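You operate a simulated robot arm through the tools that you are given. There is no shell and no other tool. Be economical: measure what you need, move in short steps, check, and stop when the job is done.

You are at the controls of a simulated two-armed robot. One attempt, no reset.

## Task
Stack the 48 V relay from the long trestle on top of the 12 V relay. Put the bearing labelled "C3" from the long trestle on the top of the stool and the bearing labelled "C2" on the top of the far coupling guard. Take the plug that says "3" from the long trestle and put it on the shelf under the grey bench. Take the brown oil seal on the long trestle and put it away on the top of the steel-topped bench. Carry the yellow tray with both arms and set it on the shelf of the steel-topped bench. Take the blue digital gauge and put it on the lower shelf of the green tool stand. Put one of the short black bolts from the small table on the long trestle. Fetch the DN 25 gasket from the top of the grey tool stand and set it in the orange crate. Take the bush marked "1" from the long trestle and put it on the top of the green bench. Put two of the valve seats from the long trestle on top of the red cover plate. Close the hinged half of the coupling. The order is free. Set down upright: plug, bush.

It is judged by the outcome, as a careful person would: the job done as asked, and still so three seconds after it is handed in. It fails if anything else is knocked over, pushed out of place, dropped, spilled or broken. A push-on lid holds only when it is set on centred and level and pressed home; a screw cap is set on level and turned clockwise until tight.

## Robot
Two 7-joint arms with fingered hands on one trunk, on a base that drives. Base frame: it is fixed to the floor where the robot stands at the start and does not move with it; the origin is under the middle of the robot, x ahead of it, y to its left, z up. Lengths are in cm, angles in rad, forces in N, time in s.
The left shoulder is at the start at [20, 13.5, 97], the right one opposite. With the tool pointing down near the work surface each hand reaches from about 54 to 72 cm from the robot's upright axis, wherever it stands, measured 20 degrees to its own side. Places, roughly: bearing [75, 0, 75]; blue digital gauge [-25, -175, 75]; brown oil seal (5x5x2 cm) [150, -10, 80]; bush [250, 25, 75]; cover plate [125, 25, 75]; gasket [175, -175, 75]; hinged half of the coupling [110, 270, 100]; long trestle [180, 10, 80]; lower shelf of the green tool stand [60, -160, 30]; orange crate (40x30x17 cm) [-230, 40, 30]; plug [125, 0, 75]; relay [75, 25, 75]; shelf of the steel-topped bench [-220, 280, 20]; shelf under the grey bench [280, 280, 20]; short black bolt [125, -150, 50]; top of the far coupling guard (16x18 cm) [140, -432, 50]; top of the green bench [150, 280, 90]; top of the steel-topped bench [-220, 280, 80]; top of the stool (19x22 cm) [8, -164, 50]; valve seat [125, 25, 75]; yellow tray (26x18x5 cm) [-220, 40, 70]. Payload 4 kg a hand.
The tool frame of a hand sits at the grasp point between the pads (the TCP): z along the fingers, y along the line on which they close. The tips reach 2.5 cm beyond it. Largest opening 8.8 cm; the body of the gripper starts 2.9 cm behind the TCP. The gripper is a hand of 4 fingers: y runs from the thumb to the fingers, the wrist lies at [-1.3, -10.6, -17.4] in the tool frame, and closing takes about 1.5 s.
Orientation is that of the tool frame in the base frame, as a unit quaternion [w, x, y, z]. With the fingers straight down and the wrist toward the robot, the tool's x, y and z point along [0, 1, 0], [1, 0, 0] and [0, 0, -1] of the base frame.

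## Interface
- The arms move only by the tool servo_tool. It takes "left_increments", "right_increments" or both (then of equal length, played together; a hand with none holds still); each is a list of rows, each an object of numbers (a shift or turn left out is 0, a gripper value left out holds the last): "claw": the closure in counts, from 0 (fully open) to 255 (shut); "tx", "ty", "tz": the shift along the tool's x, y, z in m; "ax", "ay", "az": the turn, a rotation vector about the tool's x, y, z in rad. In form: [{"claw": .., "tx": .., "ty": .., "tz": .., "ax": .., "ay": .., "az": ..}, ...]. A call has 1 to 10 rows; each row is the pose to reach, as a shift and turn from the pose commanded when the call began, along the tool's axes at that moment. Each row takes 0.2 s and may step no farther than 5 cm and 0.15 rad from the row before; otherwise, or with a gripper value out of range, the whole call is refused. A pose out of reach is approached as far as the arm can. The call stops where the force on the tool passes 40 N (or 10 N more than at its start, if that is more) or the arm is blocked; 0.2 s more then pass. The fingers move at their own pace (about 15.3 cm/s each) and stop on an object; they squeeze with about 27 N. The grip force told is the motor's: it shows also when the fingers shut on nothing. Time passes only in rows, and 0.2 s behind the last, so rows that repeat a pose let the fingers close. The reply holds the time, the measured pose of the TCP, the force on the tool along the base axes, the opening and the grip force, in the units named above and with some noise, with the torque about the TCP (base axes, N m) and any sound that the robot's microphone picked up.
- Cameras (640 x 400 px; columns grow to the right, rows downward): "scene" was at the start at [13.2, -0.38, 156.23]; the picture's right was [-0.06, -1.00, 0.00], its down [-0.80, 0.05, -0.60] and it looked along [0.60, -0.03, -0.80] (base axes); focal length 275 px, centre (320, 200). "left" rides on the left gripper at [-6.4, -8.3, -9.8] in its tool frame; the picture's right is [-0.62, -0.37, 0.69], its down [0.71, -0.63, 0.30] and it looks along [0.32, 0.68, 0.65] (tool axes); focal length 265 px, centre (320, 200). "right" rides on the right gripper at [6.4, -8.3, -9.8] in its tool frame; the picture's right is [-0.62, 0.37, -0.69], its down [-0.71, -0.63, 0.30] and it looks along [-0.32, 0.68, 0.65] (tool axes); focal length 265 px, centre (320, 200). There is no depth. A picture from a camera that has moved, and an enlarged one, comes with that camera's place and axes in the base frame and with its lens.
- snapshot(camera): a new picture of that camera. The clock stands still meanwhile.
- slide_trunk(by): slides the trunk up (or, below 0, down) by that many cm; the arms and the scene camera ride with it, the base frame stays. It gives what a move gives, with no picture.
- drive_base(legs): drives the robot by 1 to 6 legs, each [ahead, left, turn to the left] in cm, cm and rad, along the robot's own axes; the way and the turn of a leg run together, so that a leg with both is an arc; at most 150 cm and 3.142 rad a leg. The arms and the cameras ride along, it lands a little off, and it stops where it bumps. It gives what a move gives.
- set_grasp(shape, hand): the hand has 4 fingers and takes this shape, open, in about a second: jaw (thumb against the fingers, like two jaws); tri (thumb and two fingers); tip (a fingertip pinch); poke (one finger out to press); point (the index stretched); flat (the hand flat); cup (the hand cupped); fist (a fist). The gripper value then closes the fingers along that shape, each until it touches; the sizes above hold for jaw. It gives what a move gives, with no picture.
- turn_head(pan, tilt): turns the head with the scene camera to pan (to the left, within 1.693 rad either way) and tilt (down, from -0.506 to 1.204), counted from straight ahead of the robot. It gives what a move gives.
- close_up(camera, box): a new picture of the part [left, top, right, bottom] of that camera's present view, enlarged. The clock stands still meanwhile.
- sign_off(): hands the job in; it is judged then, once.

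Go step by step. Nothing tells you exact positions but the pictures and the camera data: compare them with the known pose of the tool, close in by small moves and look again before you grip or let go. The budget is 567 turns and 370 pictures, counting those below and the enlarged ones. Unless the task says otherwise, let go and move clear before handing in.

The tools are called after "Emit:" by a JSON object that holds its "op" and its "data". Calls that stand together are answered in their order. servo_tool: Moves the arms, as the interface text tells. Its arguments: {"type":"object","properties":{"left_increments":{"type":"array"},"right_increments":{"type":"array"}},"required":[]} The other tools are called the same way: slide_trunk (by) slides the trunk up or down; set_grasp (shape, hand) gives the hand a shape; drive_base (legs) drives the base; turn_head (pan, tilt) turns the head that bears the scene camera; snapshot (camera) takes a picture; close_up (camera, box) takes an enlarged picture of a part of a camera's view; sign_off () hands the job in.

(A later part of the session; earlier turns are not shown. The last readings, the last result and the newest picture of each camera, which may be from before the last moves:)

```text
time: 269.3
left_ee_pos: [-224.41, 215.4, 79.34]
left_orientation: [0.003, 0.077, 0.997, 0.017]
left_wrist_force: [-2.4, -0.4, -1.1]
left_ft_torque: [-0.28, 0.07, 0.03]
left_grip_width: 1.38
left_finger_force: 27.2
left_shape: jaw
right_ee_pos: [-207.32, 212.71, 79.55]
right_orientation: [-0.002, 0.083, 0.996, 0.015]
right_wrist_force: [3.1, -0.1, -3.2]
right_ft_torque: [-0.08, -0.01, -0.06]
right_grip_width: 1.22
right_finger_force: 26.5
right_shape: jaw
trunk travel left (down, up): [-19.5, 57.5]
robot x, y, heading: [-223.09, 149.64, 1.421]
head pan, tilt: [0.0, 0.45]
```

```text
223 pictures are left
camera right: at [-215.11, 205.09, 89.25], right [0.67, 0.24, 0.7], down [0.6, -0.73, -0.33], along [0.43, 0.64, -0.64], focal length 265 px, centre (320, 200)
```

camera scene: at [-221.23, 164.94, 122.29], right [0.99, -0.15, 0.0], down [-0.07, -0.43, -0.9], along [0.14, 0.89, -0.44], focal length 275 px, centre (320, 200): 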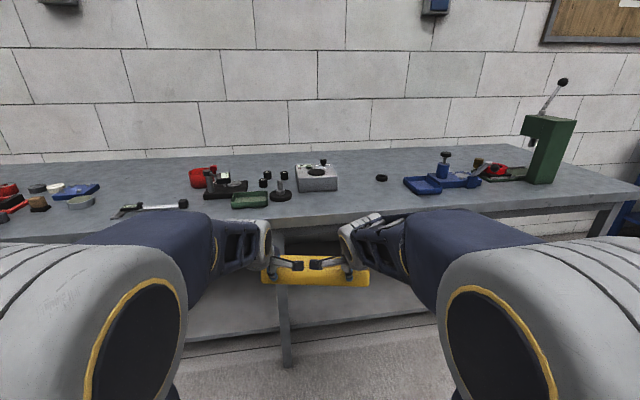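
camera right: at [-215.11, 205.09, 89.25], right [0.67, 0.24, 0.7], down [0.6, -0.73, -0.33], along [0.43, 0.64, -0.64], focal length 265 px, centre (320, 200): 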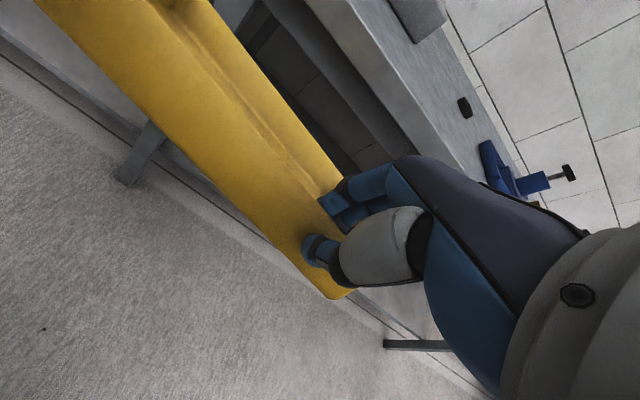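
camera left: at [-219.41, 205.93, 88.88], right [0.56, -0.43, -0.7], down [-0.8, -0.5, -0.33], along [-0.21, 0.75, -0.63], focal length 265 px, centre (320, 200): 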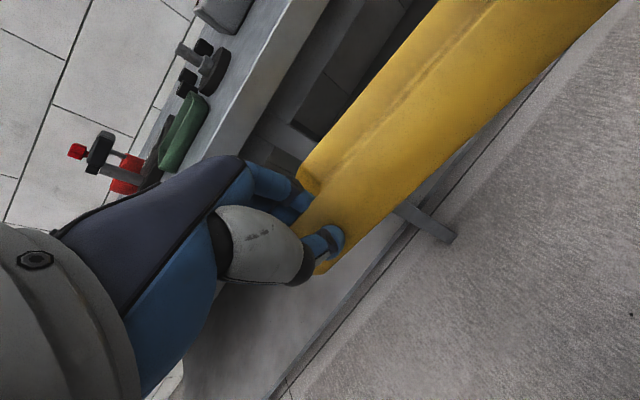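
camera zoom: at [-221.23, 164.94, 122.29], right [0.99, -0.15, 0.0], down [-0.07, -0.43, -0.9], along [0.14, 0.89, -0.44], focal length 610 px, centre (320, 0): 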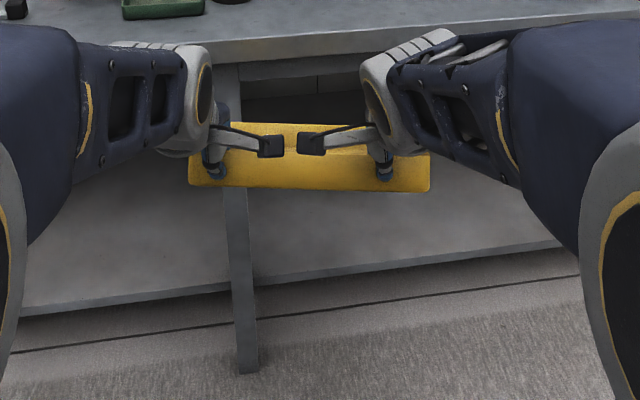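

The tray sags about 25° nose-down after the touch, still gripped. I straighten the heading, shift right of the bench's middle leg, and pitch both hands to level the tray.

Emit:
{"op": "drive_base", "data": {"legs": [[0, 0, 0.15], [0, -36, 0]]}}

Emit:
{"op": "servo_tool", "data": {"left_increments": [{"ax": -0.06}, {"ax": -0.12}, {"ax": -0.18}, {"ax": -0.24}, {"ax": -0.3}, {"ax": -0.36}, {"ax": -0.4}], "right_increments": [{"ax": -0.06}, {"ax": -0.12}, {"ax": -0.18}, {"ax": -0.24}, {"ax": -0.3}, {"ax": -0.36}, {"ax": -0.4}]}}

Emit:
{"op": "snapshot", "data": {"camera": "scene"}}

```text
time: 272.3
left_ee_pos: [-198.18, 214.44, 79.32]
left_orientation: [0.001, 0.003, 1.0, 0.018]
left_wrist_force: [-1.4, -0.1, -1.2]
left_ft_torque: [-0.29, -0.01, 0.01]
left_grip_width: 1.41
left_finger_force: 27.0
left_shape: jaw
right_ee_pos: [-180.83, 214.25, 79.59]
right_orientation: [-0.003, 0.009, 1.0, 0.014]
right_wrist_force: [1.9, 1.2, -2.7]
right_ft_torque: [-0.1, -0.02, -0.07]
right_grip_width: 1.23
right_finger_force: 27.1
right_shape: jaw
trunk travel left (down, up): [-19.5, 57.5]
robot x, y, heading: [-187.72, 149.95, 1.57]
head pan, tilt: [0.0, 0.45]
```

```text
time: 273.9
left_ee_pos: [-197.77, 214.39, 79.41]
left_orientation: [0.003, 0.005, 0.976, 0.218]
left_wrist_force: [12.1, -0.9, -0.1]
left_ft_torque: [-0.28, -0.1, -0.3]
left_grip_width: 1.4
left_finger_force: 26.5
left_shape: jaw
left hand out of reach, approached as far as the arm can: row 5
right_ee_pos: [-181.21, 214.08, 79.56]
right_orientation: [-0.002, 0.006, 0.977, 0.212]
right_wrist_force: [-11.7, 0.8, -3.6]
right_ft_torque: [-0.15, 0.03, 0.14]
right_grip_width: 1.26
right_finger_force: 27.0
right_shape: jaw
right hand out of reach, approached as far as the arm can: row 5, 6
trunk travel left (down, up): [-19.5, 57.5]
robot x, y, heading: [-187.3, 149.87, 1.57]
head pan, tilt: [0.0, 0.45]
```

```text
222 pictures are left
camera scene: at [-187.45, 165.05, 122.3], right [1.0, 0.0, 0.0], down [0.0, -0.44, -0.9], along [0.0, 0.9, -0.44], focal length 275 px, centre (320, 200)
```

scene: 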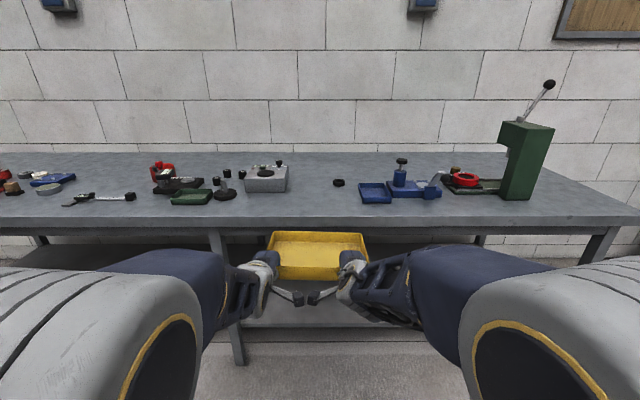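

Emit:
{"op": "servo_tool", "data": {"left_increments": [{"tx": 0.003}, {"tx": 0.006}], "right_increments": [{"tx": -0.003}, {"tx": -0.006}]}}

Emit:
{"op": "close_up", "data": {"camera": "scene", "box": [220, 200, 420, 340]}}

Emit:
{"op": "snapshot", "data": {"camera": "right"}}

```text
time: 274.5
left_ee_pos: [-198.49, 214.48, 79.35]
left_orientation: [0.002, 0.005, 0.976, 0.217]
left_wrist_force: [23.8, 0.0, -1.7]
left_ft_torque: [-0.28, -0.08, -0.51]
left_grip_width: 1.38
left_finger_force: 27.2
left_shape: jaw
right_ee_pos: [-180.43, 214.13, 79.43]
right_orientation: [-0.001, 0.006, 0.977, 0.213]
right_wrist_force: [-23.7, 0.8, -2.1]
right_ft_torque: [-0.17, 0.16, 0.55]
right_grip_width: 1.31
right_finger_force: 27.9
right_shape: jaw
trunk travel left (down, up): [-19.5, 57.5]
robot x, y, heading: [-187.31, 149.86, 1.567]
head pan, tilt: [0.0, 0.45]
```

```text
2.86 times, centred on (320, 270) of scene
camera zoom: at [-187.45, 165.04, 122.29], right [1.0, 0.0, 0.0], down [0.0, -0.44, -0.9], along [0.0, 0.9, -0.44], focal length 785 px, centre (320, 0)
```

zoom: 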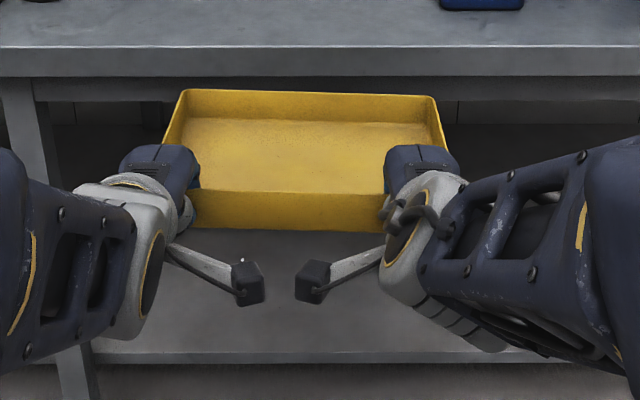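

```text
220 pictures are left
camera right: at [-187.04, 202.48, 85.08], right [0.62, 0.04, 0.78], down [0.71, -0.46, -0.54], along [0.33, 0.89, -0.31], focal length 265 px, centre (320, 200)
```

right: 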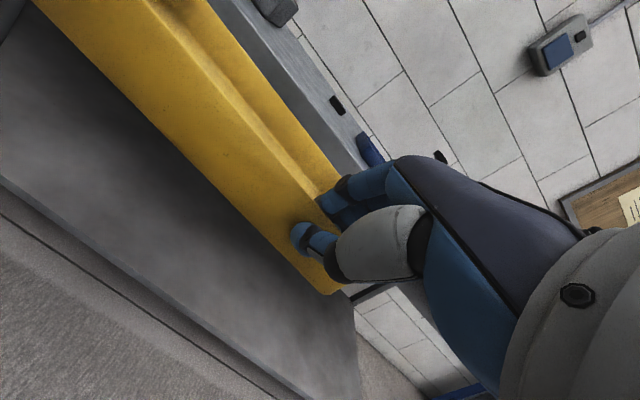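

Spreading only tensions the tray; I relax it inward. The tray is level now. Then I lower the trunk.

Emit:
{"op": "servo_tool", "data": {"left_increments": [{"tx": -0.004}, {"tx": -0.008}, {"tx": -0.011}], "right_increments": [{"tx": 0.004}, {"tx": 0.008}, {"tx": 0.011}]}}

Emit:
{"op": "slide_trunk", "data": {"by": -19}}

```text
time: 275.3
left_ee_pos: [-197.83, 214.52, 79.34]
left_orientation: [0.002, -0.003, 0.976, 0.217]
left_wrist_force: [-16.0, 0.6, -1.7]
left_ft_torque: [-0.29, -0.03, 0.32]
left_grip_width: 1.38
left_finger_force: 27.2
left_shape: jaw
right_ee_pos: [-180.98, 214.27, 79.42]
right_orientation: [0.001, 0.013, 0.977, 0.213]
right_wrist_force: [16.5, -0.9, -2.4]
right_ft_torque: [-0.16, -0.1, -0.27]
right_grip_width: 1.32
right_finger_force: 27.5
right_shape: jaw
trunk travel left (down, up): [-19.5, 57.5]
robot x, y, heading: [-187.44, 149.66, 1.568]
head pan, tilt: [0.0, 0.45]
```

```text
time: 277.4
left_ee_pos: [-197.63, 214.45, 60.28]
left_orientation: [0.001, 0.001, 0.976, 0.217]
left_wrist_force: [-21.6, -0.1, -0.8]
left_ft_torque: [-0.33, -0.09, 0.28]
left_grip_width: 1.39
left_finger_force: 27.0
left_shape: jaw
right_ee_pos: [-181.16, 214.24, 60.53]
right_orientation: [0.0, 0.01, 0.977, 0.213]
right_wrist_force: [22.1, -0.2, -3.5]
right_ft_torque: [-0.16, -0.09, -0.27]
right_grip_width: 1.31
right_finger_force: 27.1
right_shape: jaw
trunk travel left (down, up): [-0.5, 76.5]
robot x, y, heading: [-187.12, 149.87, 1.566]
head pan, tilt: [0.0, 0.45]
```

I relax the small squeeze and lower the tray straight down in front of the bench.

Emit:
{"op": "servo_tool", "data": {"left_increments": [{"tx": 0.003, "tz": 0.0204, "ty": -0.0095}, {"tx": 0.004, "tz": 0.0612, "ty": -0.0286}, {"tx": 0.004, "tz": 0.102, "ty": -0.0476}, {"tx": 0.004, "tz": 0.1427, "ty": -0.0666}, {"tx": 0.004, "tz": 0.1835, "ty": -0.0856}, {"tx": 0.004, "tz": 0.2243, "ty": -0.1047}, {"tx": 0.004, "tz": 0.2446, "ty": -0.1142}], "right_increments": [{"tx": -0.003, "tz": 0.0204, "ty": -0.0095}, {"tx": -0.004, "tz": 0.0612, "ty": -0.0286}, {"tx": -0.004, "tz": 0.102, "ty": -0.0476}, {"tx": -0.004, "tz": 0.1427, "ty": -0.0666}, {"tx": -0.004, "tz": 0.1835, "ty": -0.0856}, {"tx": -0.004, "tz": 0.2243, "ty": -0.1047}, {"tx": -0.004, "tz": 0.2446, "ty": -0.1142}]}}

Emit:
{"op": "turn_head", "data": {"pan": 0.0, "tilt": 0.7}}

Emit:
{"op": "snapshot", "data": {"camera": "scene"}}

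```text
time: 278.9
left_ee_pos: [-197.85, 214.5, 33.53]
left_orientation: [0.002, 0.002, 0.976, 0.217]
left_wrist_force: [-2.0, -0.3, -0.7]
left_ft_torque: [-0.23, -0.05, 0.01]
left_grip_width: 1.34
left_finger_force: 26.4
left_shape: jaw
right_ee_pos: [-181.2, 214.02, 33.8]
right_orientation: [0.001, 0.01, 0.977, 0.213]
right_wrist_force: [1.1, 0.7, -2.8]
right_ft_torque: [-0.17, -0.07, -0.08]
right_grip_width: 1.25
right_finger_force: 27.2
right_shape: jaw
trunk travel left (down, up): [-0.5, 76.5]
robot x, y, heading: [-187.07, 149.6, 1.566]
head pan, tilt: [0.0, 0.45]
```

```text
time: 279.7
left_ee_pos: [-197.89, 214.66, 33.66]
left_orientation: [0.002, 0.002, 0.976, 0.217]
left_wrist_force: [-1.8, -0.8, -1.3]
left_ft_torque: [-0.25, -0.01, 0.02]
left_grip_width: 1.34
left_finger_force: 26.8
left_shape: jaw
right_ee_pos: [-181.03, 214.04, 33.76]
right_orientation: [-0.001, 0.009, 0.977, 0.212]
right_wrist_force: [1.6, 0.7, -2.3]
right_ft_torque: [-0.19, -0.05, -0.04]
right_grip_width: 1.27
right_finger_force: 27.2
right_shape: jaw
trunk travel left (down, up): [-0.5, 76.5]
robot x, y, heading: [-187.18, 149.81, 1.569]
head pan, tilt: [0.0, 0.7]
```

```text
219 pictures are left
camera scene: at [-187.45, 164.35, 101.08], right [1.0, 0.0, 0.0], down [0.0, -0.64, -0.77], along [0.0, 0.77, -0.64], focal length 275 px, centre (320, 200)
```

scene: 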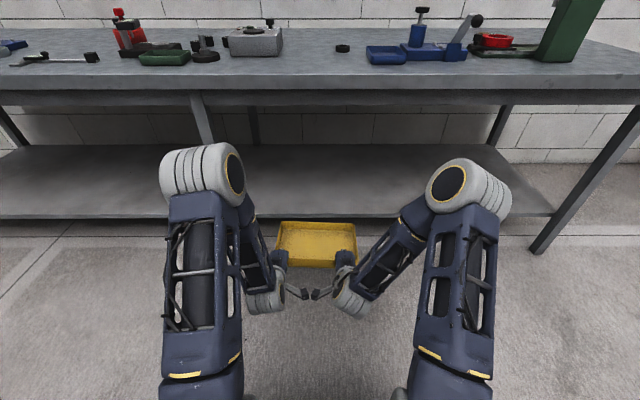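

Clear view. Bench edge y≈242 (z 79), shelf front y≈250 (z 20). I shift right away from the middle leg and move in with the tray's far part over the shelf.

Emit:
{"op": "drive_base", "data": {"legs": [[0, -20, 0], [24, 0, 0]]}}

Emit:
{"op": "snapshot", "data": {"camera": "scene"}}

```text
time: 282.7
left_ee_pos: [-177.57, 238.5, 33.46]
left_orientation: [0.002, 0.003, 0.976, 0.217]
left_wrist_force: [-1.7, -0.6, -1.6]
left_ft_torque: [-0.3, -0.04, -0.01]
left_grip_width: 1.36
left_finger_force: 27.1
left_shape: jaw
right_ee_pos: [-160.8, 238.0, 33.68]
right_orientation: [0.001, 0.011, 0.977, 0.212]
right_wrist_force: [1.7, -0.1, -2.4]
right_ft_torque: [-0.16, -0.02, -0.07]
right_grip_width: 1.29
right_finger_force: 27.3
right_shape: jaw
trunk travel left (down, up): [-0.5, 76.5]
robot x, y, heading: [-167.27, 173.52, 1.567]
head pan, tilt: [0.0, 0.7]
```

```text
218 pictures are left
camera scene: at [-167.32, 188.25, 101.08], right [1.0, 0.0, 0.0], down [0.0, -0.64, -0.76], along [0.0, 0.76, -0.64], focal length 275 px, centre (320, 200)
```

scene: 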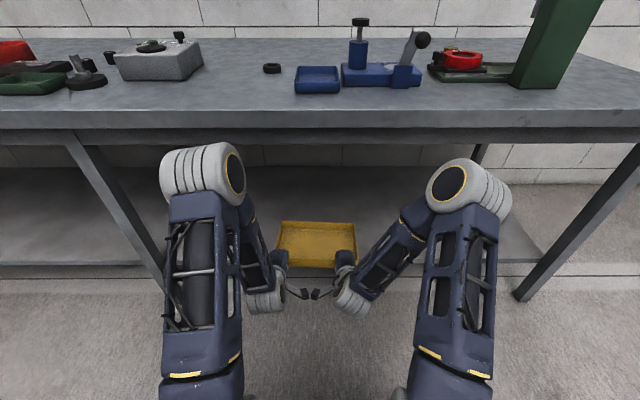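

Emit:
{"op": "drive_base", "data": {"legs": [[5, 0, 0]]}}

Emit:
{"op": "servo_tool", "data": {"left_increments": [{"tz": 0.0091, "ty": -0.0042}, {"tz": 0.0181, "ty": -0.0085}, {"tz": 0.0272, "ty": -0.0127}, {"tz": 0.0362, "ty": -0.0169}, {"tz": 0.0408, "ty": -0.019}, {"tz": 0.0453, "ty": -0.0211}], "right_increments": [{"tz": 0.0091, "ty": -0.0042}, {"tz": 0.0181, "ty": -0.0085}, {"tz": 0.0272, "ty": -0.0127}, {"tz": 0.0362, "ty": -0.0169}, {"tz": 0.0408, "ty": -0.019}, {"tz": 0.0453, "ty": -0.0211}]}}

Emit:
{"op": "close_up", "data": {"camera": "scene", "box": [200, 170, 440, 320]}}

```text
time: 283.6
left_ee_pos: [-177.51, 243.63, 33.59]
left_orientation: [0.002, 0.004, 0.976, 0.216]
left_wrist_force: [-1.0, -0.6, -1.0]
left_ft_torque: [-0.29, -0.06, 0.0]
left_grip_width: 1.34
left_finger_force: 26.6
left_shape: jaw
right_ee_pos: [-160.78, 243.02, 33.62]
right_orientation: [0.002, 0.013, 0.977, 0.212]
right_wrist_force: [0.5, 1.1, -3.9]
right_ft_torque: [-0.16, 0.01, -0.04]
right_grip_width: 1.3
right_finger_force: 26.7
right_shape: jaw
trunk travel left (down, up): [-0.5, 76.5]
robot x, y, heading: [-166.81, 178.89, 1.565]
head pan, tilt: [0.0, 0.7]
```

```text
time: 284.7
left_ee_pos: [-178.19, 243.36, 29.27]
left_orientation: [-0.004, 0.001, 0.977, 0.214]
left_wrist_force: [-1.9, -0.7, -1.7]
left_ft_torque: [-0.3, -0.06, 0.04]
left_grip_width: 1.34
left_finger_force: 27.0
left_shape: jaw
right_ee_pos: [-161.46, 242.91, 30.01]
right_orientation: [0.006, 0.018, 0.977, 0.211]
right_wrist_force: [0.5, -0.1, -2.1]
right_ft_torque: [-0.15, 0.01, -0.02]
right_grip_width: 1.3
right_finger_force: 27.3
right_shape: jaw
right hand out of reach, approached as far as the arm can: row 1, 2, 3, 4, 5
trunk travel left (down, up): [-0.5, 76.5]
robot x, y, heading: [-166.96, 178.81, 1.566]
head pan, tilt: [0.0, 0.7]
stopped in row 5 (left hand): the force on the tool passed its limit at 44 N (the readings are from after the stop); the commanded pose is now the measured one
```

```text
2.67 times, centred on (320, 245) of scene
camera zoom: at [-167.3, 193.37, 101.08], right [1.0, -0.01, 0.0], down [0.0, -0.64, -0.76], along [0.0, 0.76, -0.64], focal length 732 px, centre (320, 80)
```

zoom: 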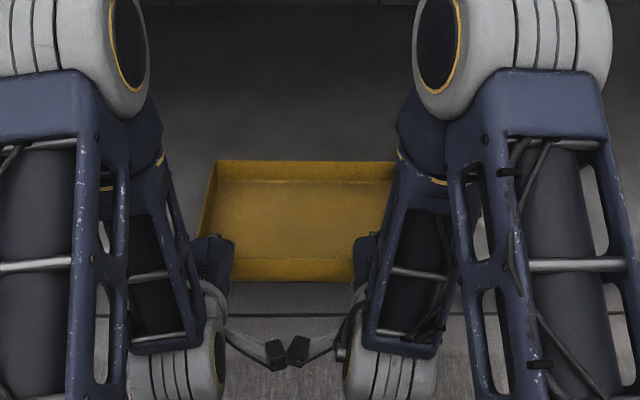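

The right arm is near its inner reach limit; reaching further forward helps. I back the base 5 cm while extending the hands by 5 cm.

Emit:
{"op": "drive_base", "data": {"legs": [[-5, 0, 0]]}}

Emit:
{"op": "servo_tool", "data": {"left_increments": [{"ty": 0.0136, "tz": 0.0063}, {"ty": 0.0272, "tz": 0.0127}, {"ty": 0.0408, "tz": 0.019}, {"ty": 0.0453, "tz": 0.0211}], "right_increments": [{"ty": 0.0136, "tz": 0.0063}, {"ty": 0.0272, "tz": 0.0127}, {"ty": 0.0408, "tz": 0.019}, {"ty": 0.0453, "tz": 0.0211}]}}

Emit:
{"op": "servo_tool", "data": {"left_increments": [{"tz": 0.0045, "ty": -0.0021}, {"tz": 0.0091, "ty": -0.0042}, {"tz": 0.0136, "ty": -0.0063}], "right_increments": [{"tz": 0.0063, "ty": -0.003}, {"tz": 0.0127, "ty": -0.0059}, {"tz": 0.019, "ty": -0.0089}]}}

```text
time: 285.6
left_ee_pos: [-178.23, 238.16, 29.35]
left_orientation: [-0.004, 0.002, 0.977, 0.213]
left_wrist_force: [-3.6, 0.1, -2.2]
left_ft_torque: [-0.3, -0.06, 0.08]
left_grip_width: 1.36
left_finger_force: 27.3
left_shape: jaw
right_ee_pos: [-161.5, 237.82, 30.27]
right_orientation: [0.006, 0.018, 0.977, 0.212]
right_wrist_force: [2.6, 0.7, -2.9]
right_ft_torque: [-0.2, -0.01, -0.04]
right_grip_width: 1.26
right_finger_force: 27.0
right_shape: jaw
trunk travel left (down, up): [-0.5, 76.5]
robot x, y, heading: [-167.2, 173.63, 1.566]
head pan, tilt: [0.0, 0.7]
```

```text
time: 286.6
left_ee_pos: [-178.11, 243.26, 29.15]
left_orientation: [-0.005, 0.002, 0.977, 0.213]
left_wrist_force: [-0.3, 0.3, -1.4]
left_ft_torque: [-0.27, -0.04, 0.03]
left_grip_width: 1.37
left_finger_force: 26.9
left_shape: jaw
right_ee_pos: [-161.34, 242.92, 30.05]
right_orientation: [0.007, 0.019, 0.977, 0.211]
right_wrist_force: [0.5, 0.6, -2.7]
right_ft_torque: [-0.15, 0.03, 0.03]
right_grip_width: 1.28
right_finger_force: 26.5
right_shape: jaw
trunk travel left (down, up): [-0.5, 76.5]
robot x, y, heading: [-167.25, 173.96, 1.571]
head pan, tilt: [0.0, 0.7]
```

```text
time: 287.5
left_ee_pos: [-178.71, 242.99, 27.45]
left_orientation: [-0.012, 0.002, 0.978, 0.208]
left_wrist_force: [-2.7, 0.8, -4.2]
left_ft_torque: [0.16, -0.28, -1.0]
left_grip_width: 1.37
left_finger_force: 26.6
left_shape: jaw
right_ee_pos: [-161.73, 242.91, 28.16]
right_orientation: [0.008, 0.02, 0.977, 0.211]
right_wrist_force: [2.2, -1.4, 1.6]
right_ft_torque: [-0.61, 0.83, 1.21]
right_grip_width: 1.26
right_finger_force: 26.6
right_shape: jaw
right hand out of reach, approached as far as the arm can: row 1, 2, 3
trunk travel left (down, up): [-0.5, 76.5]
robot x, y, heading: [-167.1, 173.9, 1.563]
head pan, tilt: [0.0, 0.7]
stopped in row 3 (left hand): the force on the tool passed its limit at 45 N (the readings are from after the stop); the commanded pose is now the measured one
```

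Emit:
{"op": "snapshot", "data": {"camera": "scene"}}

Emit:
{"op": "snapshot", "data": {"camera": "left"}}

```text
216 pictures are left
camera scene: at [-167.35, 188.22, 101.08], right [1.0, -0.01, 0.0], down [0.0, -0.64, -0.76], along [0.0, 0.76, -0.64], focal length 275 px, centre (320, 200)
```

scene: 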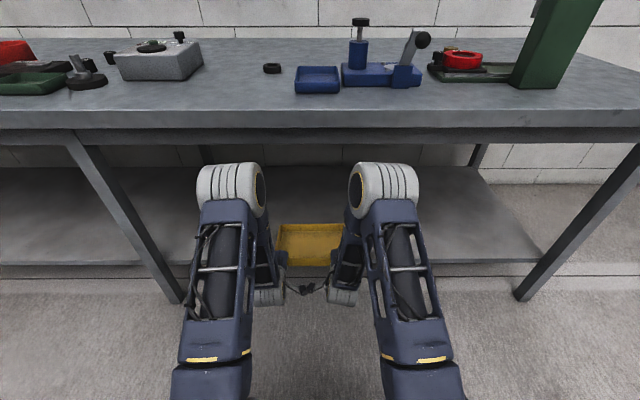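

```text
215 pictures are left
camera left: at [-172.14, 231.4, 32.88], right [0.6, -0.05, -0.8], down [-0.73, -0.45, -0.52], along [-0.33, 0.89, -0.31], focal length 265 px, centre (320, 200)
```

left: 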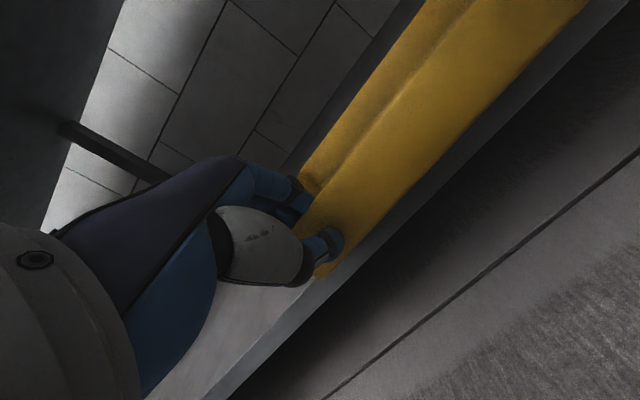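

Emit:
{"op": "drive_base", "data": {"legs": [[0, 3, 0]]}}

Emit:
{"op": "servo_tool", "data": {"left_increments": [{"tx": -0.01}, {"tx": -0.02}, {"tx": -0.03}], "right_increments": [{"tx": -0.01}, {"tx": -0.02}, {"tx": -0.03}]}}

Emit:
{"op": "servo_tool", "data": {"left_increments": [{"tz": 0.0036, "ty": -0.0017}, {"tz": 0.0072, "ty": -0.0034}, {"tz": 0.0109, "ty": -0.005}, {"tz": 0.0145, "ty": -0.0067}], "right_increments": [{"tz": 0.0048, "ty": -0.0022}, {"tz": 0.0096, "ty": -0.0045}, {"tz": 0.0145, "ty": -0.0067}, {"tz": 0.0193, "ty": -0.009}]}}

```text
time: 288.3
left_ee_pos: [-181.7, 242.9, 27.54]
left_orientation: [-0.011, 0.002, 0.978, 0.209]
left_wrist_force: [-3.2, 1.1, -8.2]
left_ft_torque: [0.52, -0.16, -1.11]
left_grip_width: 1.37
left_finger_force: 27.2
left_shape: jaw
right_ee_pos: [-164.83, 242.96, 28.23]
right_orientation: [0.01, 0.021, 0.977, 0.211]
right_wrist_force: [3.1, -1.2, 2.8]
right_ft_torque: [-0.89, 1.14, 1.41]
right_grip_width: 1.3
right_finger_force: 26.9
right_shape: jaw
trunk travel left (down, up): [-0.5, 76.5]
robot x, y, heading: [-170.6, 173.44, 1.567]
head pan, tilt: [0.0, 0.7]
```

```text
time: 288.8
left_ee_pos: [-181.0, 242.92, 27.33]
left_orientation: [-0.016, 0.001, 0.978, 0.208]
left_wrist_force: [-6.5, 0.2, -2.0]
left_ft_torque: [-0.06, -1.42, -3.18]
left_grip_width: 1.37
left_finger_force: 27.1
left_shape: jaw
right_ee_pos: [-163.84, 242.98, 28.27]
right_orientation: [0.017, 0.024, 0.977, 0.211]
right_wrist_force: [7.6, -0.2, -2.3]
right_ft_torque: [-0.33, 1.4, 3.14]
right_grip_width: 1.31
right_finger_force: 27.7
right_shape: jaw
right hand out of reach, approached as far as the arm can: row 1, 2
trunk travel left (down, up): [-0.5, 76.5]
robot x, y, heading: [-170.61, 173.75, 1.567]
head pan, tilt: [0.0, 0.7]
stopped in row 2 (left hand): the force on the tool passed its limit at 48 N (the readings are from after the stop); the commanded pose is now the measured one
```

```text
time: 289.8
left_ee_pos: [-181.21, 242.83, 25.79]
left_orientation: [-0.018, 0.001, 0.978, 0.207]
left_wrist_force: [-22.1, -3.1, -28.1]
left_ft_torque: [3.53, -0.52, -6.02]
left_grip_width: 1.35
left_finger_force: 27.3
left_shape: jaw
right_ee_pos: [-163.79, 243.14, 26.25]
right_orientation: [0.02, 0.03, 0.976, 0.213]
right_wrist_force: [21.8, 1.8, 26.6]
right_ft_torque: [-3.62, 4.8, 5.5]
right_grip_width: 1.33
right_finger_force: 27.3
right_shape: jaw
trunk travel left (down, up): [-0.5, 76.5]
robot x, y, heading: [-170.3, 174.06, 1.571]
head pan, tilt: [0.0, 0.7]
```

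Hands are pressing on each other (camera stalks). I look closely before doing more.

Emit:
{"op": "close_up", "data": {"camera": "scene", "box": [230, 210, 390, 310]}}

Emit:
{"op": "snapshot", "data": {"camera": "right"}}

```text
4.00 times, centred on (310, 260) of scene
camera zoom: at [-170.34, 188.23, 101.08], right [1.0, 0.0, 0.0], down [0.0, -0.64, -0.76], along [0.0, 0.76, -0.64], focal length 1099 px, centre (360, -40)
```

zoom: 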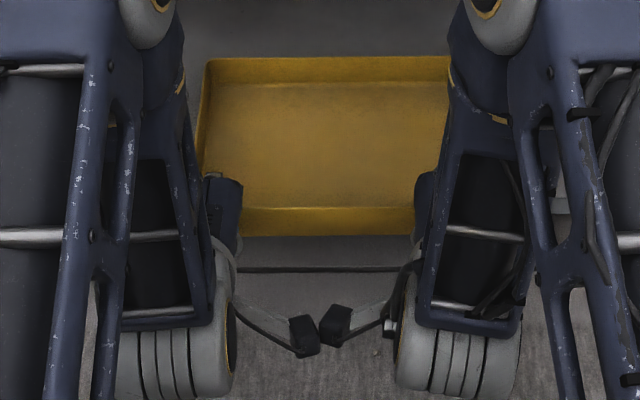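

```text
213 pictures are left
camera right: at [-171.01, 231.74, 31.68], right [0.6, 0.01, 0.8], down [0.7, -0.49, -0.52], along [0.39, 0.87, -0.3], focal length 265 px, centre (320, 200)
```

right: 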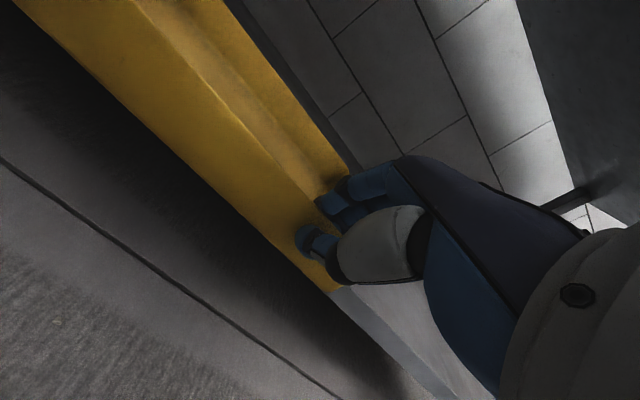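

Emit:
{"op": "servo_tool", "data": {"left_increments": [{"ay": -0.012, "tx": 0.001}, {"ay": -0.024, "tx": 0.002}, {"ay": -0.036, "tx": 0.003}], "right_increments": [{"ay": 0.017, "az": -0.017, "tx": -0.001}, {"ay": 0.034, "az": -0.034, "tx": -0.002}, {"ay": 0.052, "az": -0.05, "tx": -0.003}]}}

Emit:
{"op": "close_up", "data": {"camera": "scene", "box": [230, 210, 390, 310]}}

```text
time: 290.6
left_ee_pos: [-181.11, 242.93, 25.92]
left_orientation: [0.003, 0.003, 0.978, 0.208]
left_wrist_force: [6.6, 1.6, -3.6]
left_ft_torque: [-0.03, 0.0, -0.19]
left_grip_width: 1.33
left_finger_force: 27.1
left_shape: jaw
right_ee_pos: [-163.98, 242.85, 26.15]
right_orientation: [0.018, 0.026, 0.977, 0.209]
right_wrist_force: [-5.5, -1.3, 2.6]
right_ft_torque: [0.07, 0.03, 0.21]
right_grip_width: 1.36
right_finger_force: 26.7
right_shape: jaw
right hand out of reach, approached as far as the arm can: row 2, 3
trunk travel left (down, up): [-0.5, 76.5]
robot x, y, heading: [-170.52, 173.56, 1.565]
head pan, tilt: [0.0, 0.7]
```

```text
4.00 times, centred on (310, 260) of scene
camera zoom: at [-170.34, 188.23, 101.08], right [1.0, 0.0, 0.0], down [0.0, -0.64, -0.76], along [0.0, 0.76, -0.64], focal length 1099 px, centre (360, -40)
```

zoom: 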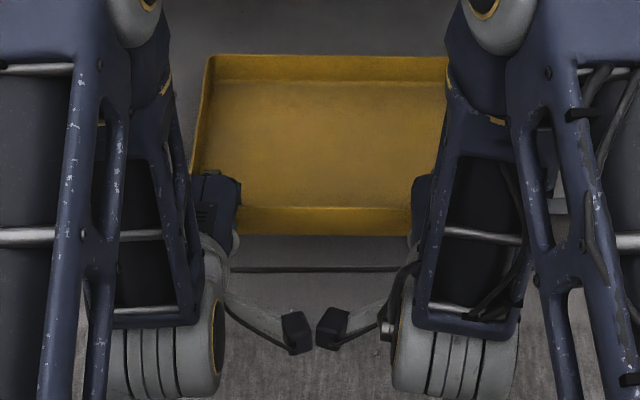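

Relieved. I continue lowering in small steps.

Emit:
{"op": "servo_tool", "data": {"left_increments": [{"tz": 0.0045, "ty": -0.0021}, {"tz": 0.0091, "ty": -0.0042}, {"tz": 0.0136, "ty": -0.0063}, {"tz": 0.0181, "ty": -0.0084}], "right_increments": [{"tz": 0.0045, "ty": -0.0021}, {"tz": 0.0091, "ty": -0.0042}, {"tz": 0.0136, "ty": -0.0063}, {"tz": 0.0181, "ty": -0.0084}]}}

Emit:
{"op": "snapshot", "data": {"camera": "left"}}

Emit:
{"op": "snapshot", "data": {"camera": "right"}}

```text
time: 291.6
left_ee_pos: [-181.21, 243.01, 23.91]
left_orientation: [0.003, 0.004, 0.978, 0.208]
left_wrist_force: [12.1, 0.8, -2.5]
left_ft_torque: [0.07, 0.0, -0.21]
left_grip_width: 1.3
left_finger_force: 26.5
left_shape: jaw
right_ee_pos: [-163.82, 242.79, 24.31]
right_orientation: [0.022, 0.03, 0.977, 0.211]
right_wrist_force: [-11.9, -15.7, 14.8]
right_ft_torque: [0.19, 0.07, 0.23]
right_grip_width: 1.42
right_finger_force: 26.7
right_shape: jaw
trunk travel left (down, up): [-0.5, 76.5]
robot x, y, heading: [-170.38, 173.91, 1.567]
head pan, tilt: [0.0, 0.7]
```

```text
211 pictures are left
camera left: at [-174.93, 231.32, 29.53], right [0.62, -0.06, -0.78], down [-0.72, -0.45, -0.54], along [-0.32, 0.89, -0.32], focal length 265 px, centre (320, 200)
```

left: 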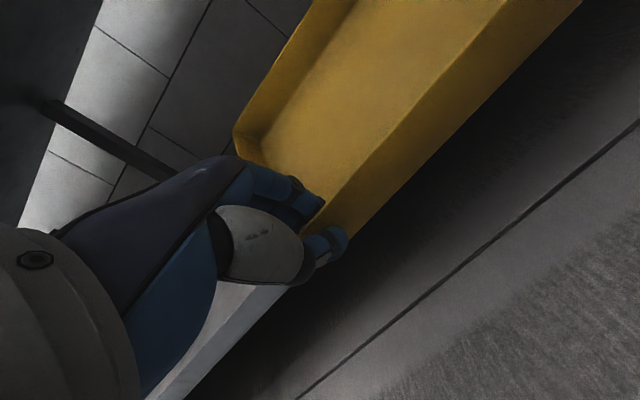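

```text
210 pictures are left
camera right: at [-171.22, 231.59, 29.68], right [0.6, 0.01, 0.8], down [0.7, -0.5, -0.52], along [0.39, 0.87, -0.3], focal length 265 px, centre (320, 200)
```

right: 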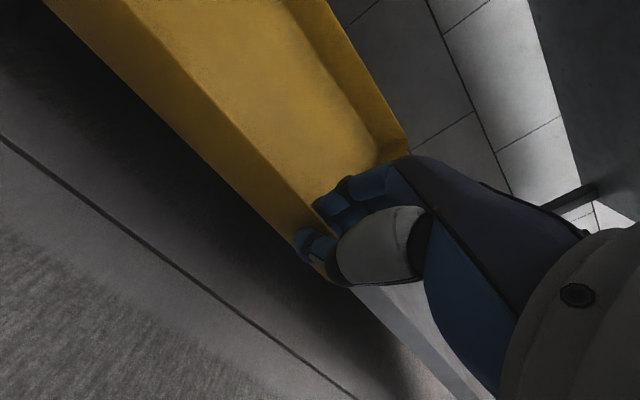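

The tray already rests on the shelf edge (pivoting). I raise 1 cm to level it and nudge ahead 3 cm.

Emit:
{"op": "servo_tool", "data": {"left_increments": [{"tz": -0.0045, "ty": 0.0021}, {"tz": -0.0109, "ty": 0.005}, {"tz": -0.0145, "ty": 0.0067}], "right_increments": [{"tz": -0.0045, "ty": 0.0021}, {"tz": -0.0109, "ty": 0.005}, {"tz": -0.0145, "ty": 0.0067}]}}

Emit:
{"op": "drive_base", "data": {"legs": [[3, 0, 0]]}}

Emit:
{"op": "snapshot", "data": {"camera": "scene"}}

Emit:
{"op": "snapshot", "data": {"camera": "left"}}

```text
time: 292.4
left_ee_pos: [-181.41, 242.83, 25.55]
left_orientation: [0.003, 0.004, 0.978, 0.208]
left_wrist_force: [15.0, 0.2, -0.2]
left_ft_torque: [-0.05, -0.1, -0.41]
left_grip_width: 1.32
left_finger_force: 27.1
left_shape: jaw
right_ee_pos: [-163.7, 242.82, 25.95]
right_orientation: [0.02, 0.028, 0.977, 0.211]
right_wrist_force: [-14.7, 1.6, 2.9]
right_ft_torque: [0.1, 0.1, 0.38]
right_grip_width: 1.37
right_finger_force: 27.5
right_shape: jaw
trunk travel left (down, up): [-0.5, 76.5]
robot x, y, heading: [-169.98, 173.38, 1.563]
head pan, tilt: [0.0, 0.7]
```

```text
time: 293.2
left_ee_pos: [-181.28, 245.82, 25.51]
left_orientation: [0.002, 0.004, 0.978, 0.208]
left_wrist_force: [15.7, -2.3, 1.4]
left_ft_torque: [-0.06, -0.12, -0.42]
left_grip_width: 1.37
left_finger_force: 27.3
left_shape: jaw
right_ee_pos: [-163.69, 245.8, 25.84]
right_orientation: [0.02, 0.029, 0.977, 0.211]
right_wrist_force: [-14.3, -2.7, 4.8]
right_ft_torque: [0.08, 0.17, 0.39]
right_grip_width: 1.4
right_finger_force: 26.7
right_shape: jaw
trunk travel left (down, up): [-0.5, 76.5]
robot x, y, heading: [-170.07, 176.1, 1.563]
head pan, tilt: [0.0, 0.7]
```

```text
209 pictures are left
camera scene: at [-170.33, 191.18, 101.08], right [1.0, 0.0, 0.0], down [0.0, -0.64, -0.76], along [0.0, 0.76, -0.64], focal length 275 px, centre (320, 200)
```

scene: 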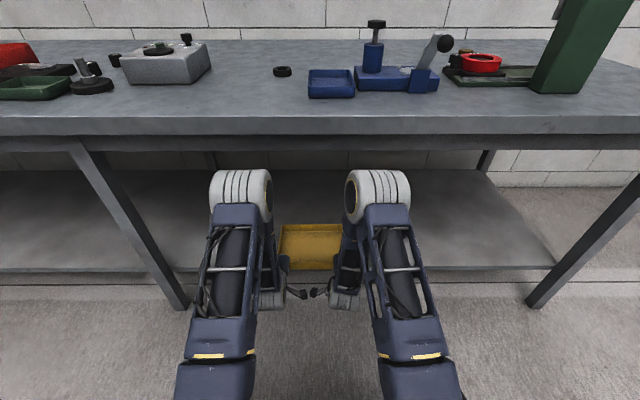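

```text
208 pictures are left
camera left: at [-175.01, 234.27, 31.09], right [0.62, -0.06, -0.78], down [-0.72, -0.45, -0.54], along [-0.32, 0.89, -0.32], focal length 265 px, centre (320, 200)
```

left: 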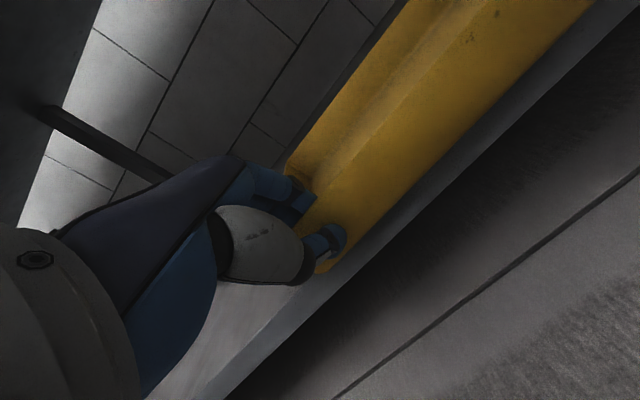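

The tray's bottom is now on the shelf (only its flared rim overhangs). I set it down and open both hands.

Emit:
{"op": "servo_tool", "data": {"left_increments": [{"tz": 0.0018, "ty": -0.0008}, {"tz": 0.0036, "ty": -0.0017}], "right_increments": [{"tz": 0.0018, "ty": -0.0008}, {"tz": 0.0036, "ty": -0.0017}]}}

Emit:
{"op": "servo_tool", "data": {"left_increments": [{"claw": 220}, {"claw": 200}, {"claw": 180}, {"claw": 160}, {"claw": 140}, {"claw": 120}, {"claw": 120}, {"claw": 120}], "right_increments": [{"claw": 220}, {"claw": 200}, {"claw": 180}, {"claw": 160}, {"claw": 140}, {"claw": 120}, {"claw": 120}, {"claw": 120}]}}

Emit:
{"op": "snapshot", "data": {"camera": "left"}}

Emit:
{"op": "close_up", "data": {"camera": "scene", "box": [240, 200, 400, 300]}}

```text
time: 293.8
left_ee_pos: [-181.17, 245.96, 25.21]
left_orientation: [0.003, 0.005, 0.978, 0.209]
left_wrist_force: [5.4, -7.6, 19.6]
left_ft_torque: [0.21, 0.01, -0.19]
left_grip_width: 1.46
left_finger_force: 26.6
left_shape: jaw
right_ee_pos: [-163.94, 245.95, 25.85]
right_orientation: [0.021, 0.028, 0.976, 0.213]
right_wrist_force: [-6.8, -6.7, 15.6]
right_ft_torque: [0.25, 0.02, 0.24]
right_grip_width: 1.4
right_finger_force: 27.3
right_shape: jaw
trunk travel left (down, up): [-0.5, 76.5]
robot x, y, heading: [-170.08, 176.65, 1.563]
head pan, tilt: [0.0, 0.7]
```

```text
time: 295.6
left_ee_pos: [-181.33, 245.85, 25.16]
left_orientation: [0.001, 0.003, 0.978, 0.208]
left_wrist_force: [-0.8, -0.1, 0.3]
left_ft_torque: [0.0, -0.02, -0.01]
left_grip_width: 4.63
left_finger_force: 0.1
left_shape: jaw
right_ee_pos: [-163.72, 245.97, 25.64]
right_orientation: [0.021, 0.03, 0.977, 0.211]
right_wrist_force: [0.6, 0.3, -0.3]
right_ft_torque: [-0.01, 0.0, 0.06]
right_grip_width: 4.61
right_finger_force: 0.1
right_shape: jaw
trunk travel left (down, up): [-0.5, 76.5]
robot x, y, heading: [-170.21, 176.34, 1.566]
head pan, tilt: [0.0, 0.7]
```

```text
207 pictures are left
camera left: at [-174.99, 234.25, 30.66], right [0.62, -0.06, -0.78], down [-0.72, -0.45, -0.54], along [-0.32, 0.89, -0.32], focal length 265 px, centre (320, 200)
```

left: 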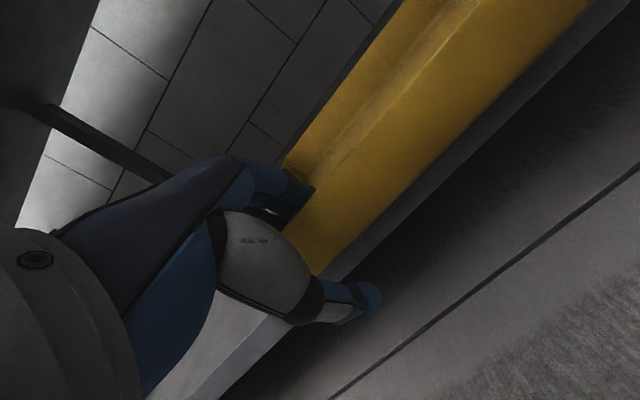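

```text
4.00 times, centred on (320, 250) of scene
camera zoom: at [-170.33, 191.19, 101.08], right [1.0, 0.0, 0.0], down [0.0, -0.64, -0.76], along [0.0, 0.76, -0.64], focal length 1099 px, centre (320, 0)
```

zoom: 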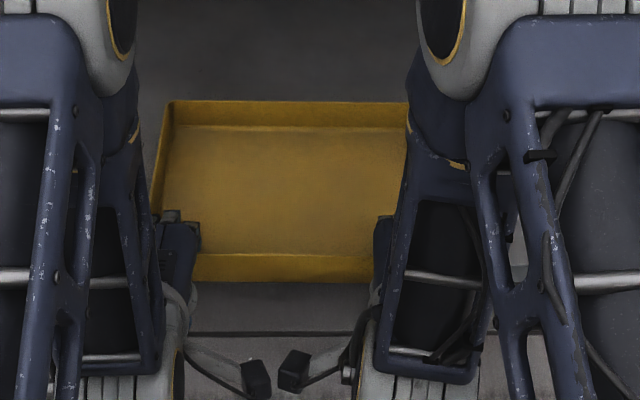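

Tray rests stably. I push it a few cm deeper with the thumbs by extending both hands.

Emit:
{"op": "servo_tool", "data": {"left_increments": [{"ty": 0.0108, "tz": 0.0025}, {"ty": 0.0199, "tz": 0.0067}, {"ty": 0.029, "tz": 0.011}, {"ty": 0.038, "tz": 0.0152}, {"ty": 0.047, "tz": 0.0194}], "right_increments": [{"ty": 0.0108, "tz": 0.0025}, {"ty": 0.0199, "tz": 0.0067}, {"ty": 0.029, "tz": 0.011}, {"ty": 0.038, "tz": 0.0152}, {"ty": 0.047, "tz": 0.0194}]}}

Emit:
{"op": "close_up", "data": {"camera": "scene", "box": [240, 200, 400, 300]}}

```text
time: 296.8
left_ee_pos: [-181.2, 250.88, 25.21]
left_orientation: [0.002, 0.004, 0.978, 0.207]
left_wrist_force: [1.2, -6.7, 4.3]
left_ft_torque: [-0.3, -0.03, -0.04]
left_grip_width: 5.04
left_finger_force: 0.1
left_shape: jaw
right_ee_pos: [-163.42, 251.26, 26.19]
right_orientation: [0.022, 0.03, 0.977, 0.211]
right_wrist_force: [0.6, -2.0, 0.0]
right_ft_torque: [-0.13, 0.0, 0.0]
right_grip_width: 5.02
right_finger_force: 0.0
right_shape: jaw
right hand out of reach, approached as far as the arm can: row 5
trunk travel left (down, up): [-0.5, 76.5]
robot x, y, heading: [-170.23, 176.14, 1.564]
head pan, tilt: [0.0, 0.7]
```

```text
4.00 times, centred on (320, 250) of scene
camera zoom: at [-170.33, 191.17, 101.09], right [1.0, 0.0, 0.0], down [0.0, -0.64, -0.76], along [0.0, 0.76, -0.64], focal length 1099 px, centre (320, 0)
```

zoom: 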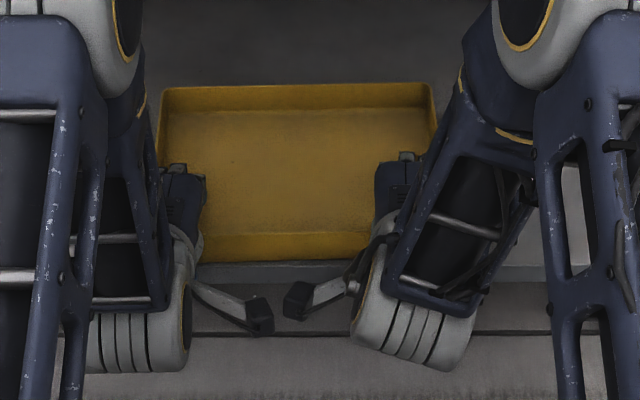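

Tray well on the shelf. I open, lift the hands clear of the rim and back out.

Emit:
{"op": "servo_tool", "data": {"left_increments": [{"ty": -0.01, "tz": -0.003}, {"ty": -0.006, "tz": -0.0302}, {"ty": 0.012, "tz": -0.0695}, {"ty": 0.02, "tz": -0.0906}], "right_increments": [{"ty": -0.01, "tz": -0.003}, {"ty": -0.006, "tz": -0.0302}, {"ty": 0.012, "tz": -0.0695}, {"ty": 0.02, "tz": -0.0906}]}}

Emit:
{"op": "drive_base", "data": {"legs": [[-35, 0, 0]]}}

Emit:
{"op": "snapshot", "data": {"camera": "scene"}}

```text
time: 297.8
left_ee_pos: [-181.31, 248.99, 34.4]
left_orientation: [0.001, 0.003, 0.978, 0.208]
left_wrist_force: [-0.4, 0.0, -0.6]
left_ft_torque: [0.0, 0.02, 0.01]
left_grip_width: 4.66
left_finger_force: 0.0
left_shape: jaw
right_ee_pos: [-163.83, 249.19, 35.25]
right_orientation: [0.02, 0.028, 0.977, 0.21]
right_wrist_force: [-0.3, -0.1, 0.1]
right_ft_torque: [0.0, -0.02, 0.0]
right_grip_width: 4.65
right_finger_force: 0.2
right_shape: jaw
trunk travel left (down, up): [-0.5, 76.5]
robot x, y, heading: [-170.04, 176.31, 1.563]
head pan, tilt: [0.0, 0.7]
```

```text
time: 300.1
left_ee_pos: [-181.39, 213.94, 34.3]
left_orientation: [0.002, 0.004, 0.978, 0.208]
left_wrist_force: [0.0, -0.1, -0.1]
left_ft_torque: [0.04, -0.01, -0.01]
left_grip_width: 4.68
left_finger_force: 0.0
left_shape: jaw
right_ee_pos: [-163.98, 214.11, 35.32]
right_orientation: [0.021, 0.03, 0.977, 0.211]
right_wrist_force: [-0.1, 0.0, 0.0]
right_ft_torque: [-0.01, -0.01, 0.0]
right_grip_width: 4.64
right_finger_force: 0.0
right_shape: jaw
trunk travel left (down, up): [-0.5, 76.5]
robot x, y, heading: [-170.23, 141.26, 1.565]
head pan, tilt: [0.0, 0.7]
```

```text
204 pictures are left
camera scene: at [-170.5, 156.0, 101.08], right [1.0, -0.01, 0.0], down [0.0, -0.64, -0.76], along [0.01, 0.76, -0.64], focal length 275 px, centre (320, 200)
```

scene: 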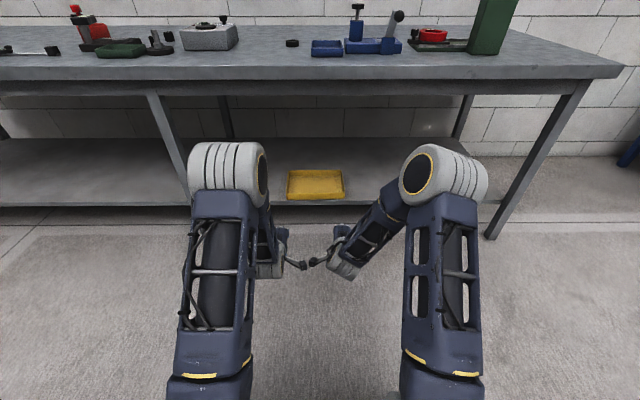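

Tray delivered. I restore the hands to pointing down, spread them, and raise the trunk.

Emit:
{"op": "servo_tool", "data": {"left_increments": [{"ax": 0.06, "tx": 0.015, "tz": -0.02, "claw": 0}, {"ax": 0.12, "tx": 0.03, "tz": -0.04}, {"ax": 0.18, "tx": 0.045, "tz": -0.06}, {"ax": 0.24, "tx": 0.06, "tz": -0.06}, {"ax": 0.3, "tx": 0.075, "tz": -0.06}, {"ax": 0.36, "tx": 0.09, "tz": -0.06}, {"ax": 0.42, "tx": 0.1, "tz": -0.06}], "right_increments": [{"ax": 0.06, "tx": -0.015, "tz": -0.02, "claw": 0}, {"ax": 0.12, "tx": -0.03, "tz": -0.04}, {"ax": 0.18, "tx": -0.045, "tz": -0.06}, {"ax": 0.24, "tx": -0.06, "tz": -0.06}, {"ax": 0.3, "tx": -0.075, "tz": -0.06}, {"ax": 0.36, "tx": -0.09, "tz": -0.06}, {"ax": 0.42, "tx": -0.1, "tz": -0.06}]}}

Emit:
{"op": "slide_trunk", "data": {"by": 40}}

Emit:
{"op": "slide_trunk", "data": {"by": 32}}

```text
time: 301.7
left_ee_pos: [-191.45, 211.57, 39.78]
left_orientation: [0.001, 0.006, 1.0, -0.001]
left_wrist_force: [-0.5, 0.4, -0.3]
left_ft_torque: [0.02, 0.01, -0.01]
left_grip_width: 8.8
left_finger_force: 0.0
left_shape: jaw
right_ee_pos: [-154.08, 210.76, 40.91]
right_orientation: [0.015, 0.033, 0.999, 0.002]
right_wrist_force: [0.2, 1.1, -0.2]
right_ft_torque: [0.0, 0.02, 0.01]
right_grip_width: 8.81
right_finger_force: 0.0
right_shape: jaw
trunk travel left (down, up): [-0.5, 76.5]
robot x, y, heading: [-170.45, 141.44, 1.56]
head pan, tilt: [0.0, 0.7]
```

```text
time: 305.6
left_ee_pos: [-191.45, 211.67, 79.88]
left_orientation: [0.001, 0.006, 1.0, -0.001]
left_wrist_force: [-0.1, -0.4, 0.0]
left_ft_torque: [0.05, -0.05, -0.04]
left_grip_width: 8.8
left_finger_force: 0.0
left_shape: jaw
right_ee_pos: [-154.21, 210.85, 80.93]
right_orientation: [0.014, 0.032, 0.999, 0.002]
right_wrist_force: [0.5, 0.1, -0.1]
right_ft_torque: [-0.01, -0.05, -0.02]
right_grip_width: 8.81
right_finger_force: 0.1
right_shape: jaw
trunk travel left (down, up): [-40.5, 36.5]
robot x, y, heading: [-170.38, 141.59, 1.567]
head pan, tilt: [0.0, 0.7]
```

```text
time: 308.7
left_ee_pos: [-191.38, 211.58, 111.68]
left_orientation: [0.001, 0.005, 1.0, -0.001]
left_wrist_force: [-0.1, -0.1, -0.3]
left_ft_torque: [-0.01, -0.02, 0.01]
left_grip_width: 8.78
left_finger_force: 0.0
left_shape: jaw
right_ee_pos: [-154.3, 210.92, 112.88]
right_orientation: [0.015, 0.032, 0.999, 0.003]
right_wrist_force: [-0.2, -0.4, -0.4]
right_ft_torque: [0.0, 0.04, 0.0]
right_grip_width: 8.81
right_finger_force: 0.0
right_shape: jaw
trunk travel left (down, up): [-72.5, 4.5]
robot x, y, heading: [-170.74, 141.53, 1.567]
head pan, tilt: [0.0, 0.7]
```

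Emit:
{"op": "servo_tool", "data": {"left_increments": [{"tz": -0.04}, {"tz": -0.08, "ty": -0.03}, {"tz": -0.08, "ty": -0.05}], "right_increments": [{"tz": -0.04, "ay": 0.03, "az": -0.03}, {"tz": -0.08, "ty": -0.03, "ay": 0.03, "az": -0.064}, {"tz": -0.08, "ty": -0.05, "ay": 0.03, "az": -0.064}]}}

Emit:
{"op": "drive_base", "data": {"legs": [[0, -130, 0.004], [-108, 0, 0], [-107, 0, 0]]}}

```text
time: 309.5
left_ee_pos: [-191.53, 206.54, 119.75]
left_orientation: [0.001, 0.006, 1.0, -0.001]
left_wrist_force: [0.6, -0.2, 0.3]
left_ft_torque: [-0.04, 0.03, -0.04]
left_grip_width: 8.8
left_finger_force: 0.0
left_shape: jaw
right_ee_pos: [-154.75, 205.98, 121.24]
right_orientation: [-0.002, 0.001, 1.0, 0.002]
right_wrist_force: [0.0, 1.0, 0.2]
right_ft_torque: [0.0, 0.0, 0.03]
right_grip_width: 8.8
right_finger_force: 0.1
right_shape: jaw
trunk travel left (down, up): [-72.5, 4.5]
robot x, y, heading: [-170.64, 141.66, 1.561]
head pan, tilt: [0.0, 0.7]
```

```text
time: 326.1
left_ee_pos: [-66.39, -8.38, 119.74]
left_orientation: [0.001, 0.006, 1.0, -0.001]
left_wrist_force: [-1.3, 0.7, 0.1]
left_ft_torque: [0.01, -0.03, -0.02]
left_grip_width: 8.78
left_finger_force: 0.1
left_shape: jaw
right_ee_pos: [-29.58, -9.09, 121.16]
right_orientation: [-0.001, 0.001, 1.0, 0.004]
right_wrist_force: [-0.3, 0.6, -0.5]
right_ft_torque: [0.03, 0.05, 0.01]
right_grip_width: 8.79
right_finger_force: 0.1
right_shape: jaw
trunk travel left (down, up): [-72.5, 4.5]
robot x, y, heading: [-45.4, -73.38, 1.562]
head pan, tilt: [0.0, 0.7]
```

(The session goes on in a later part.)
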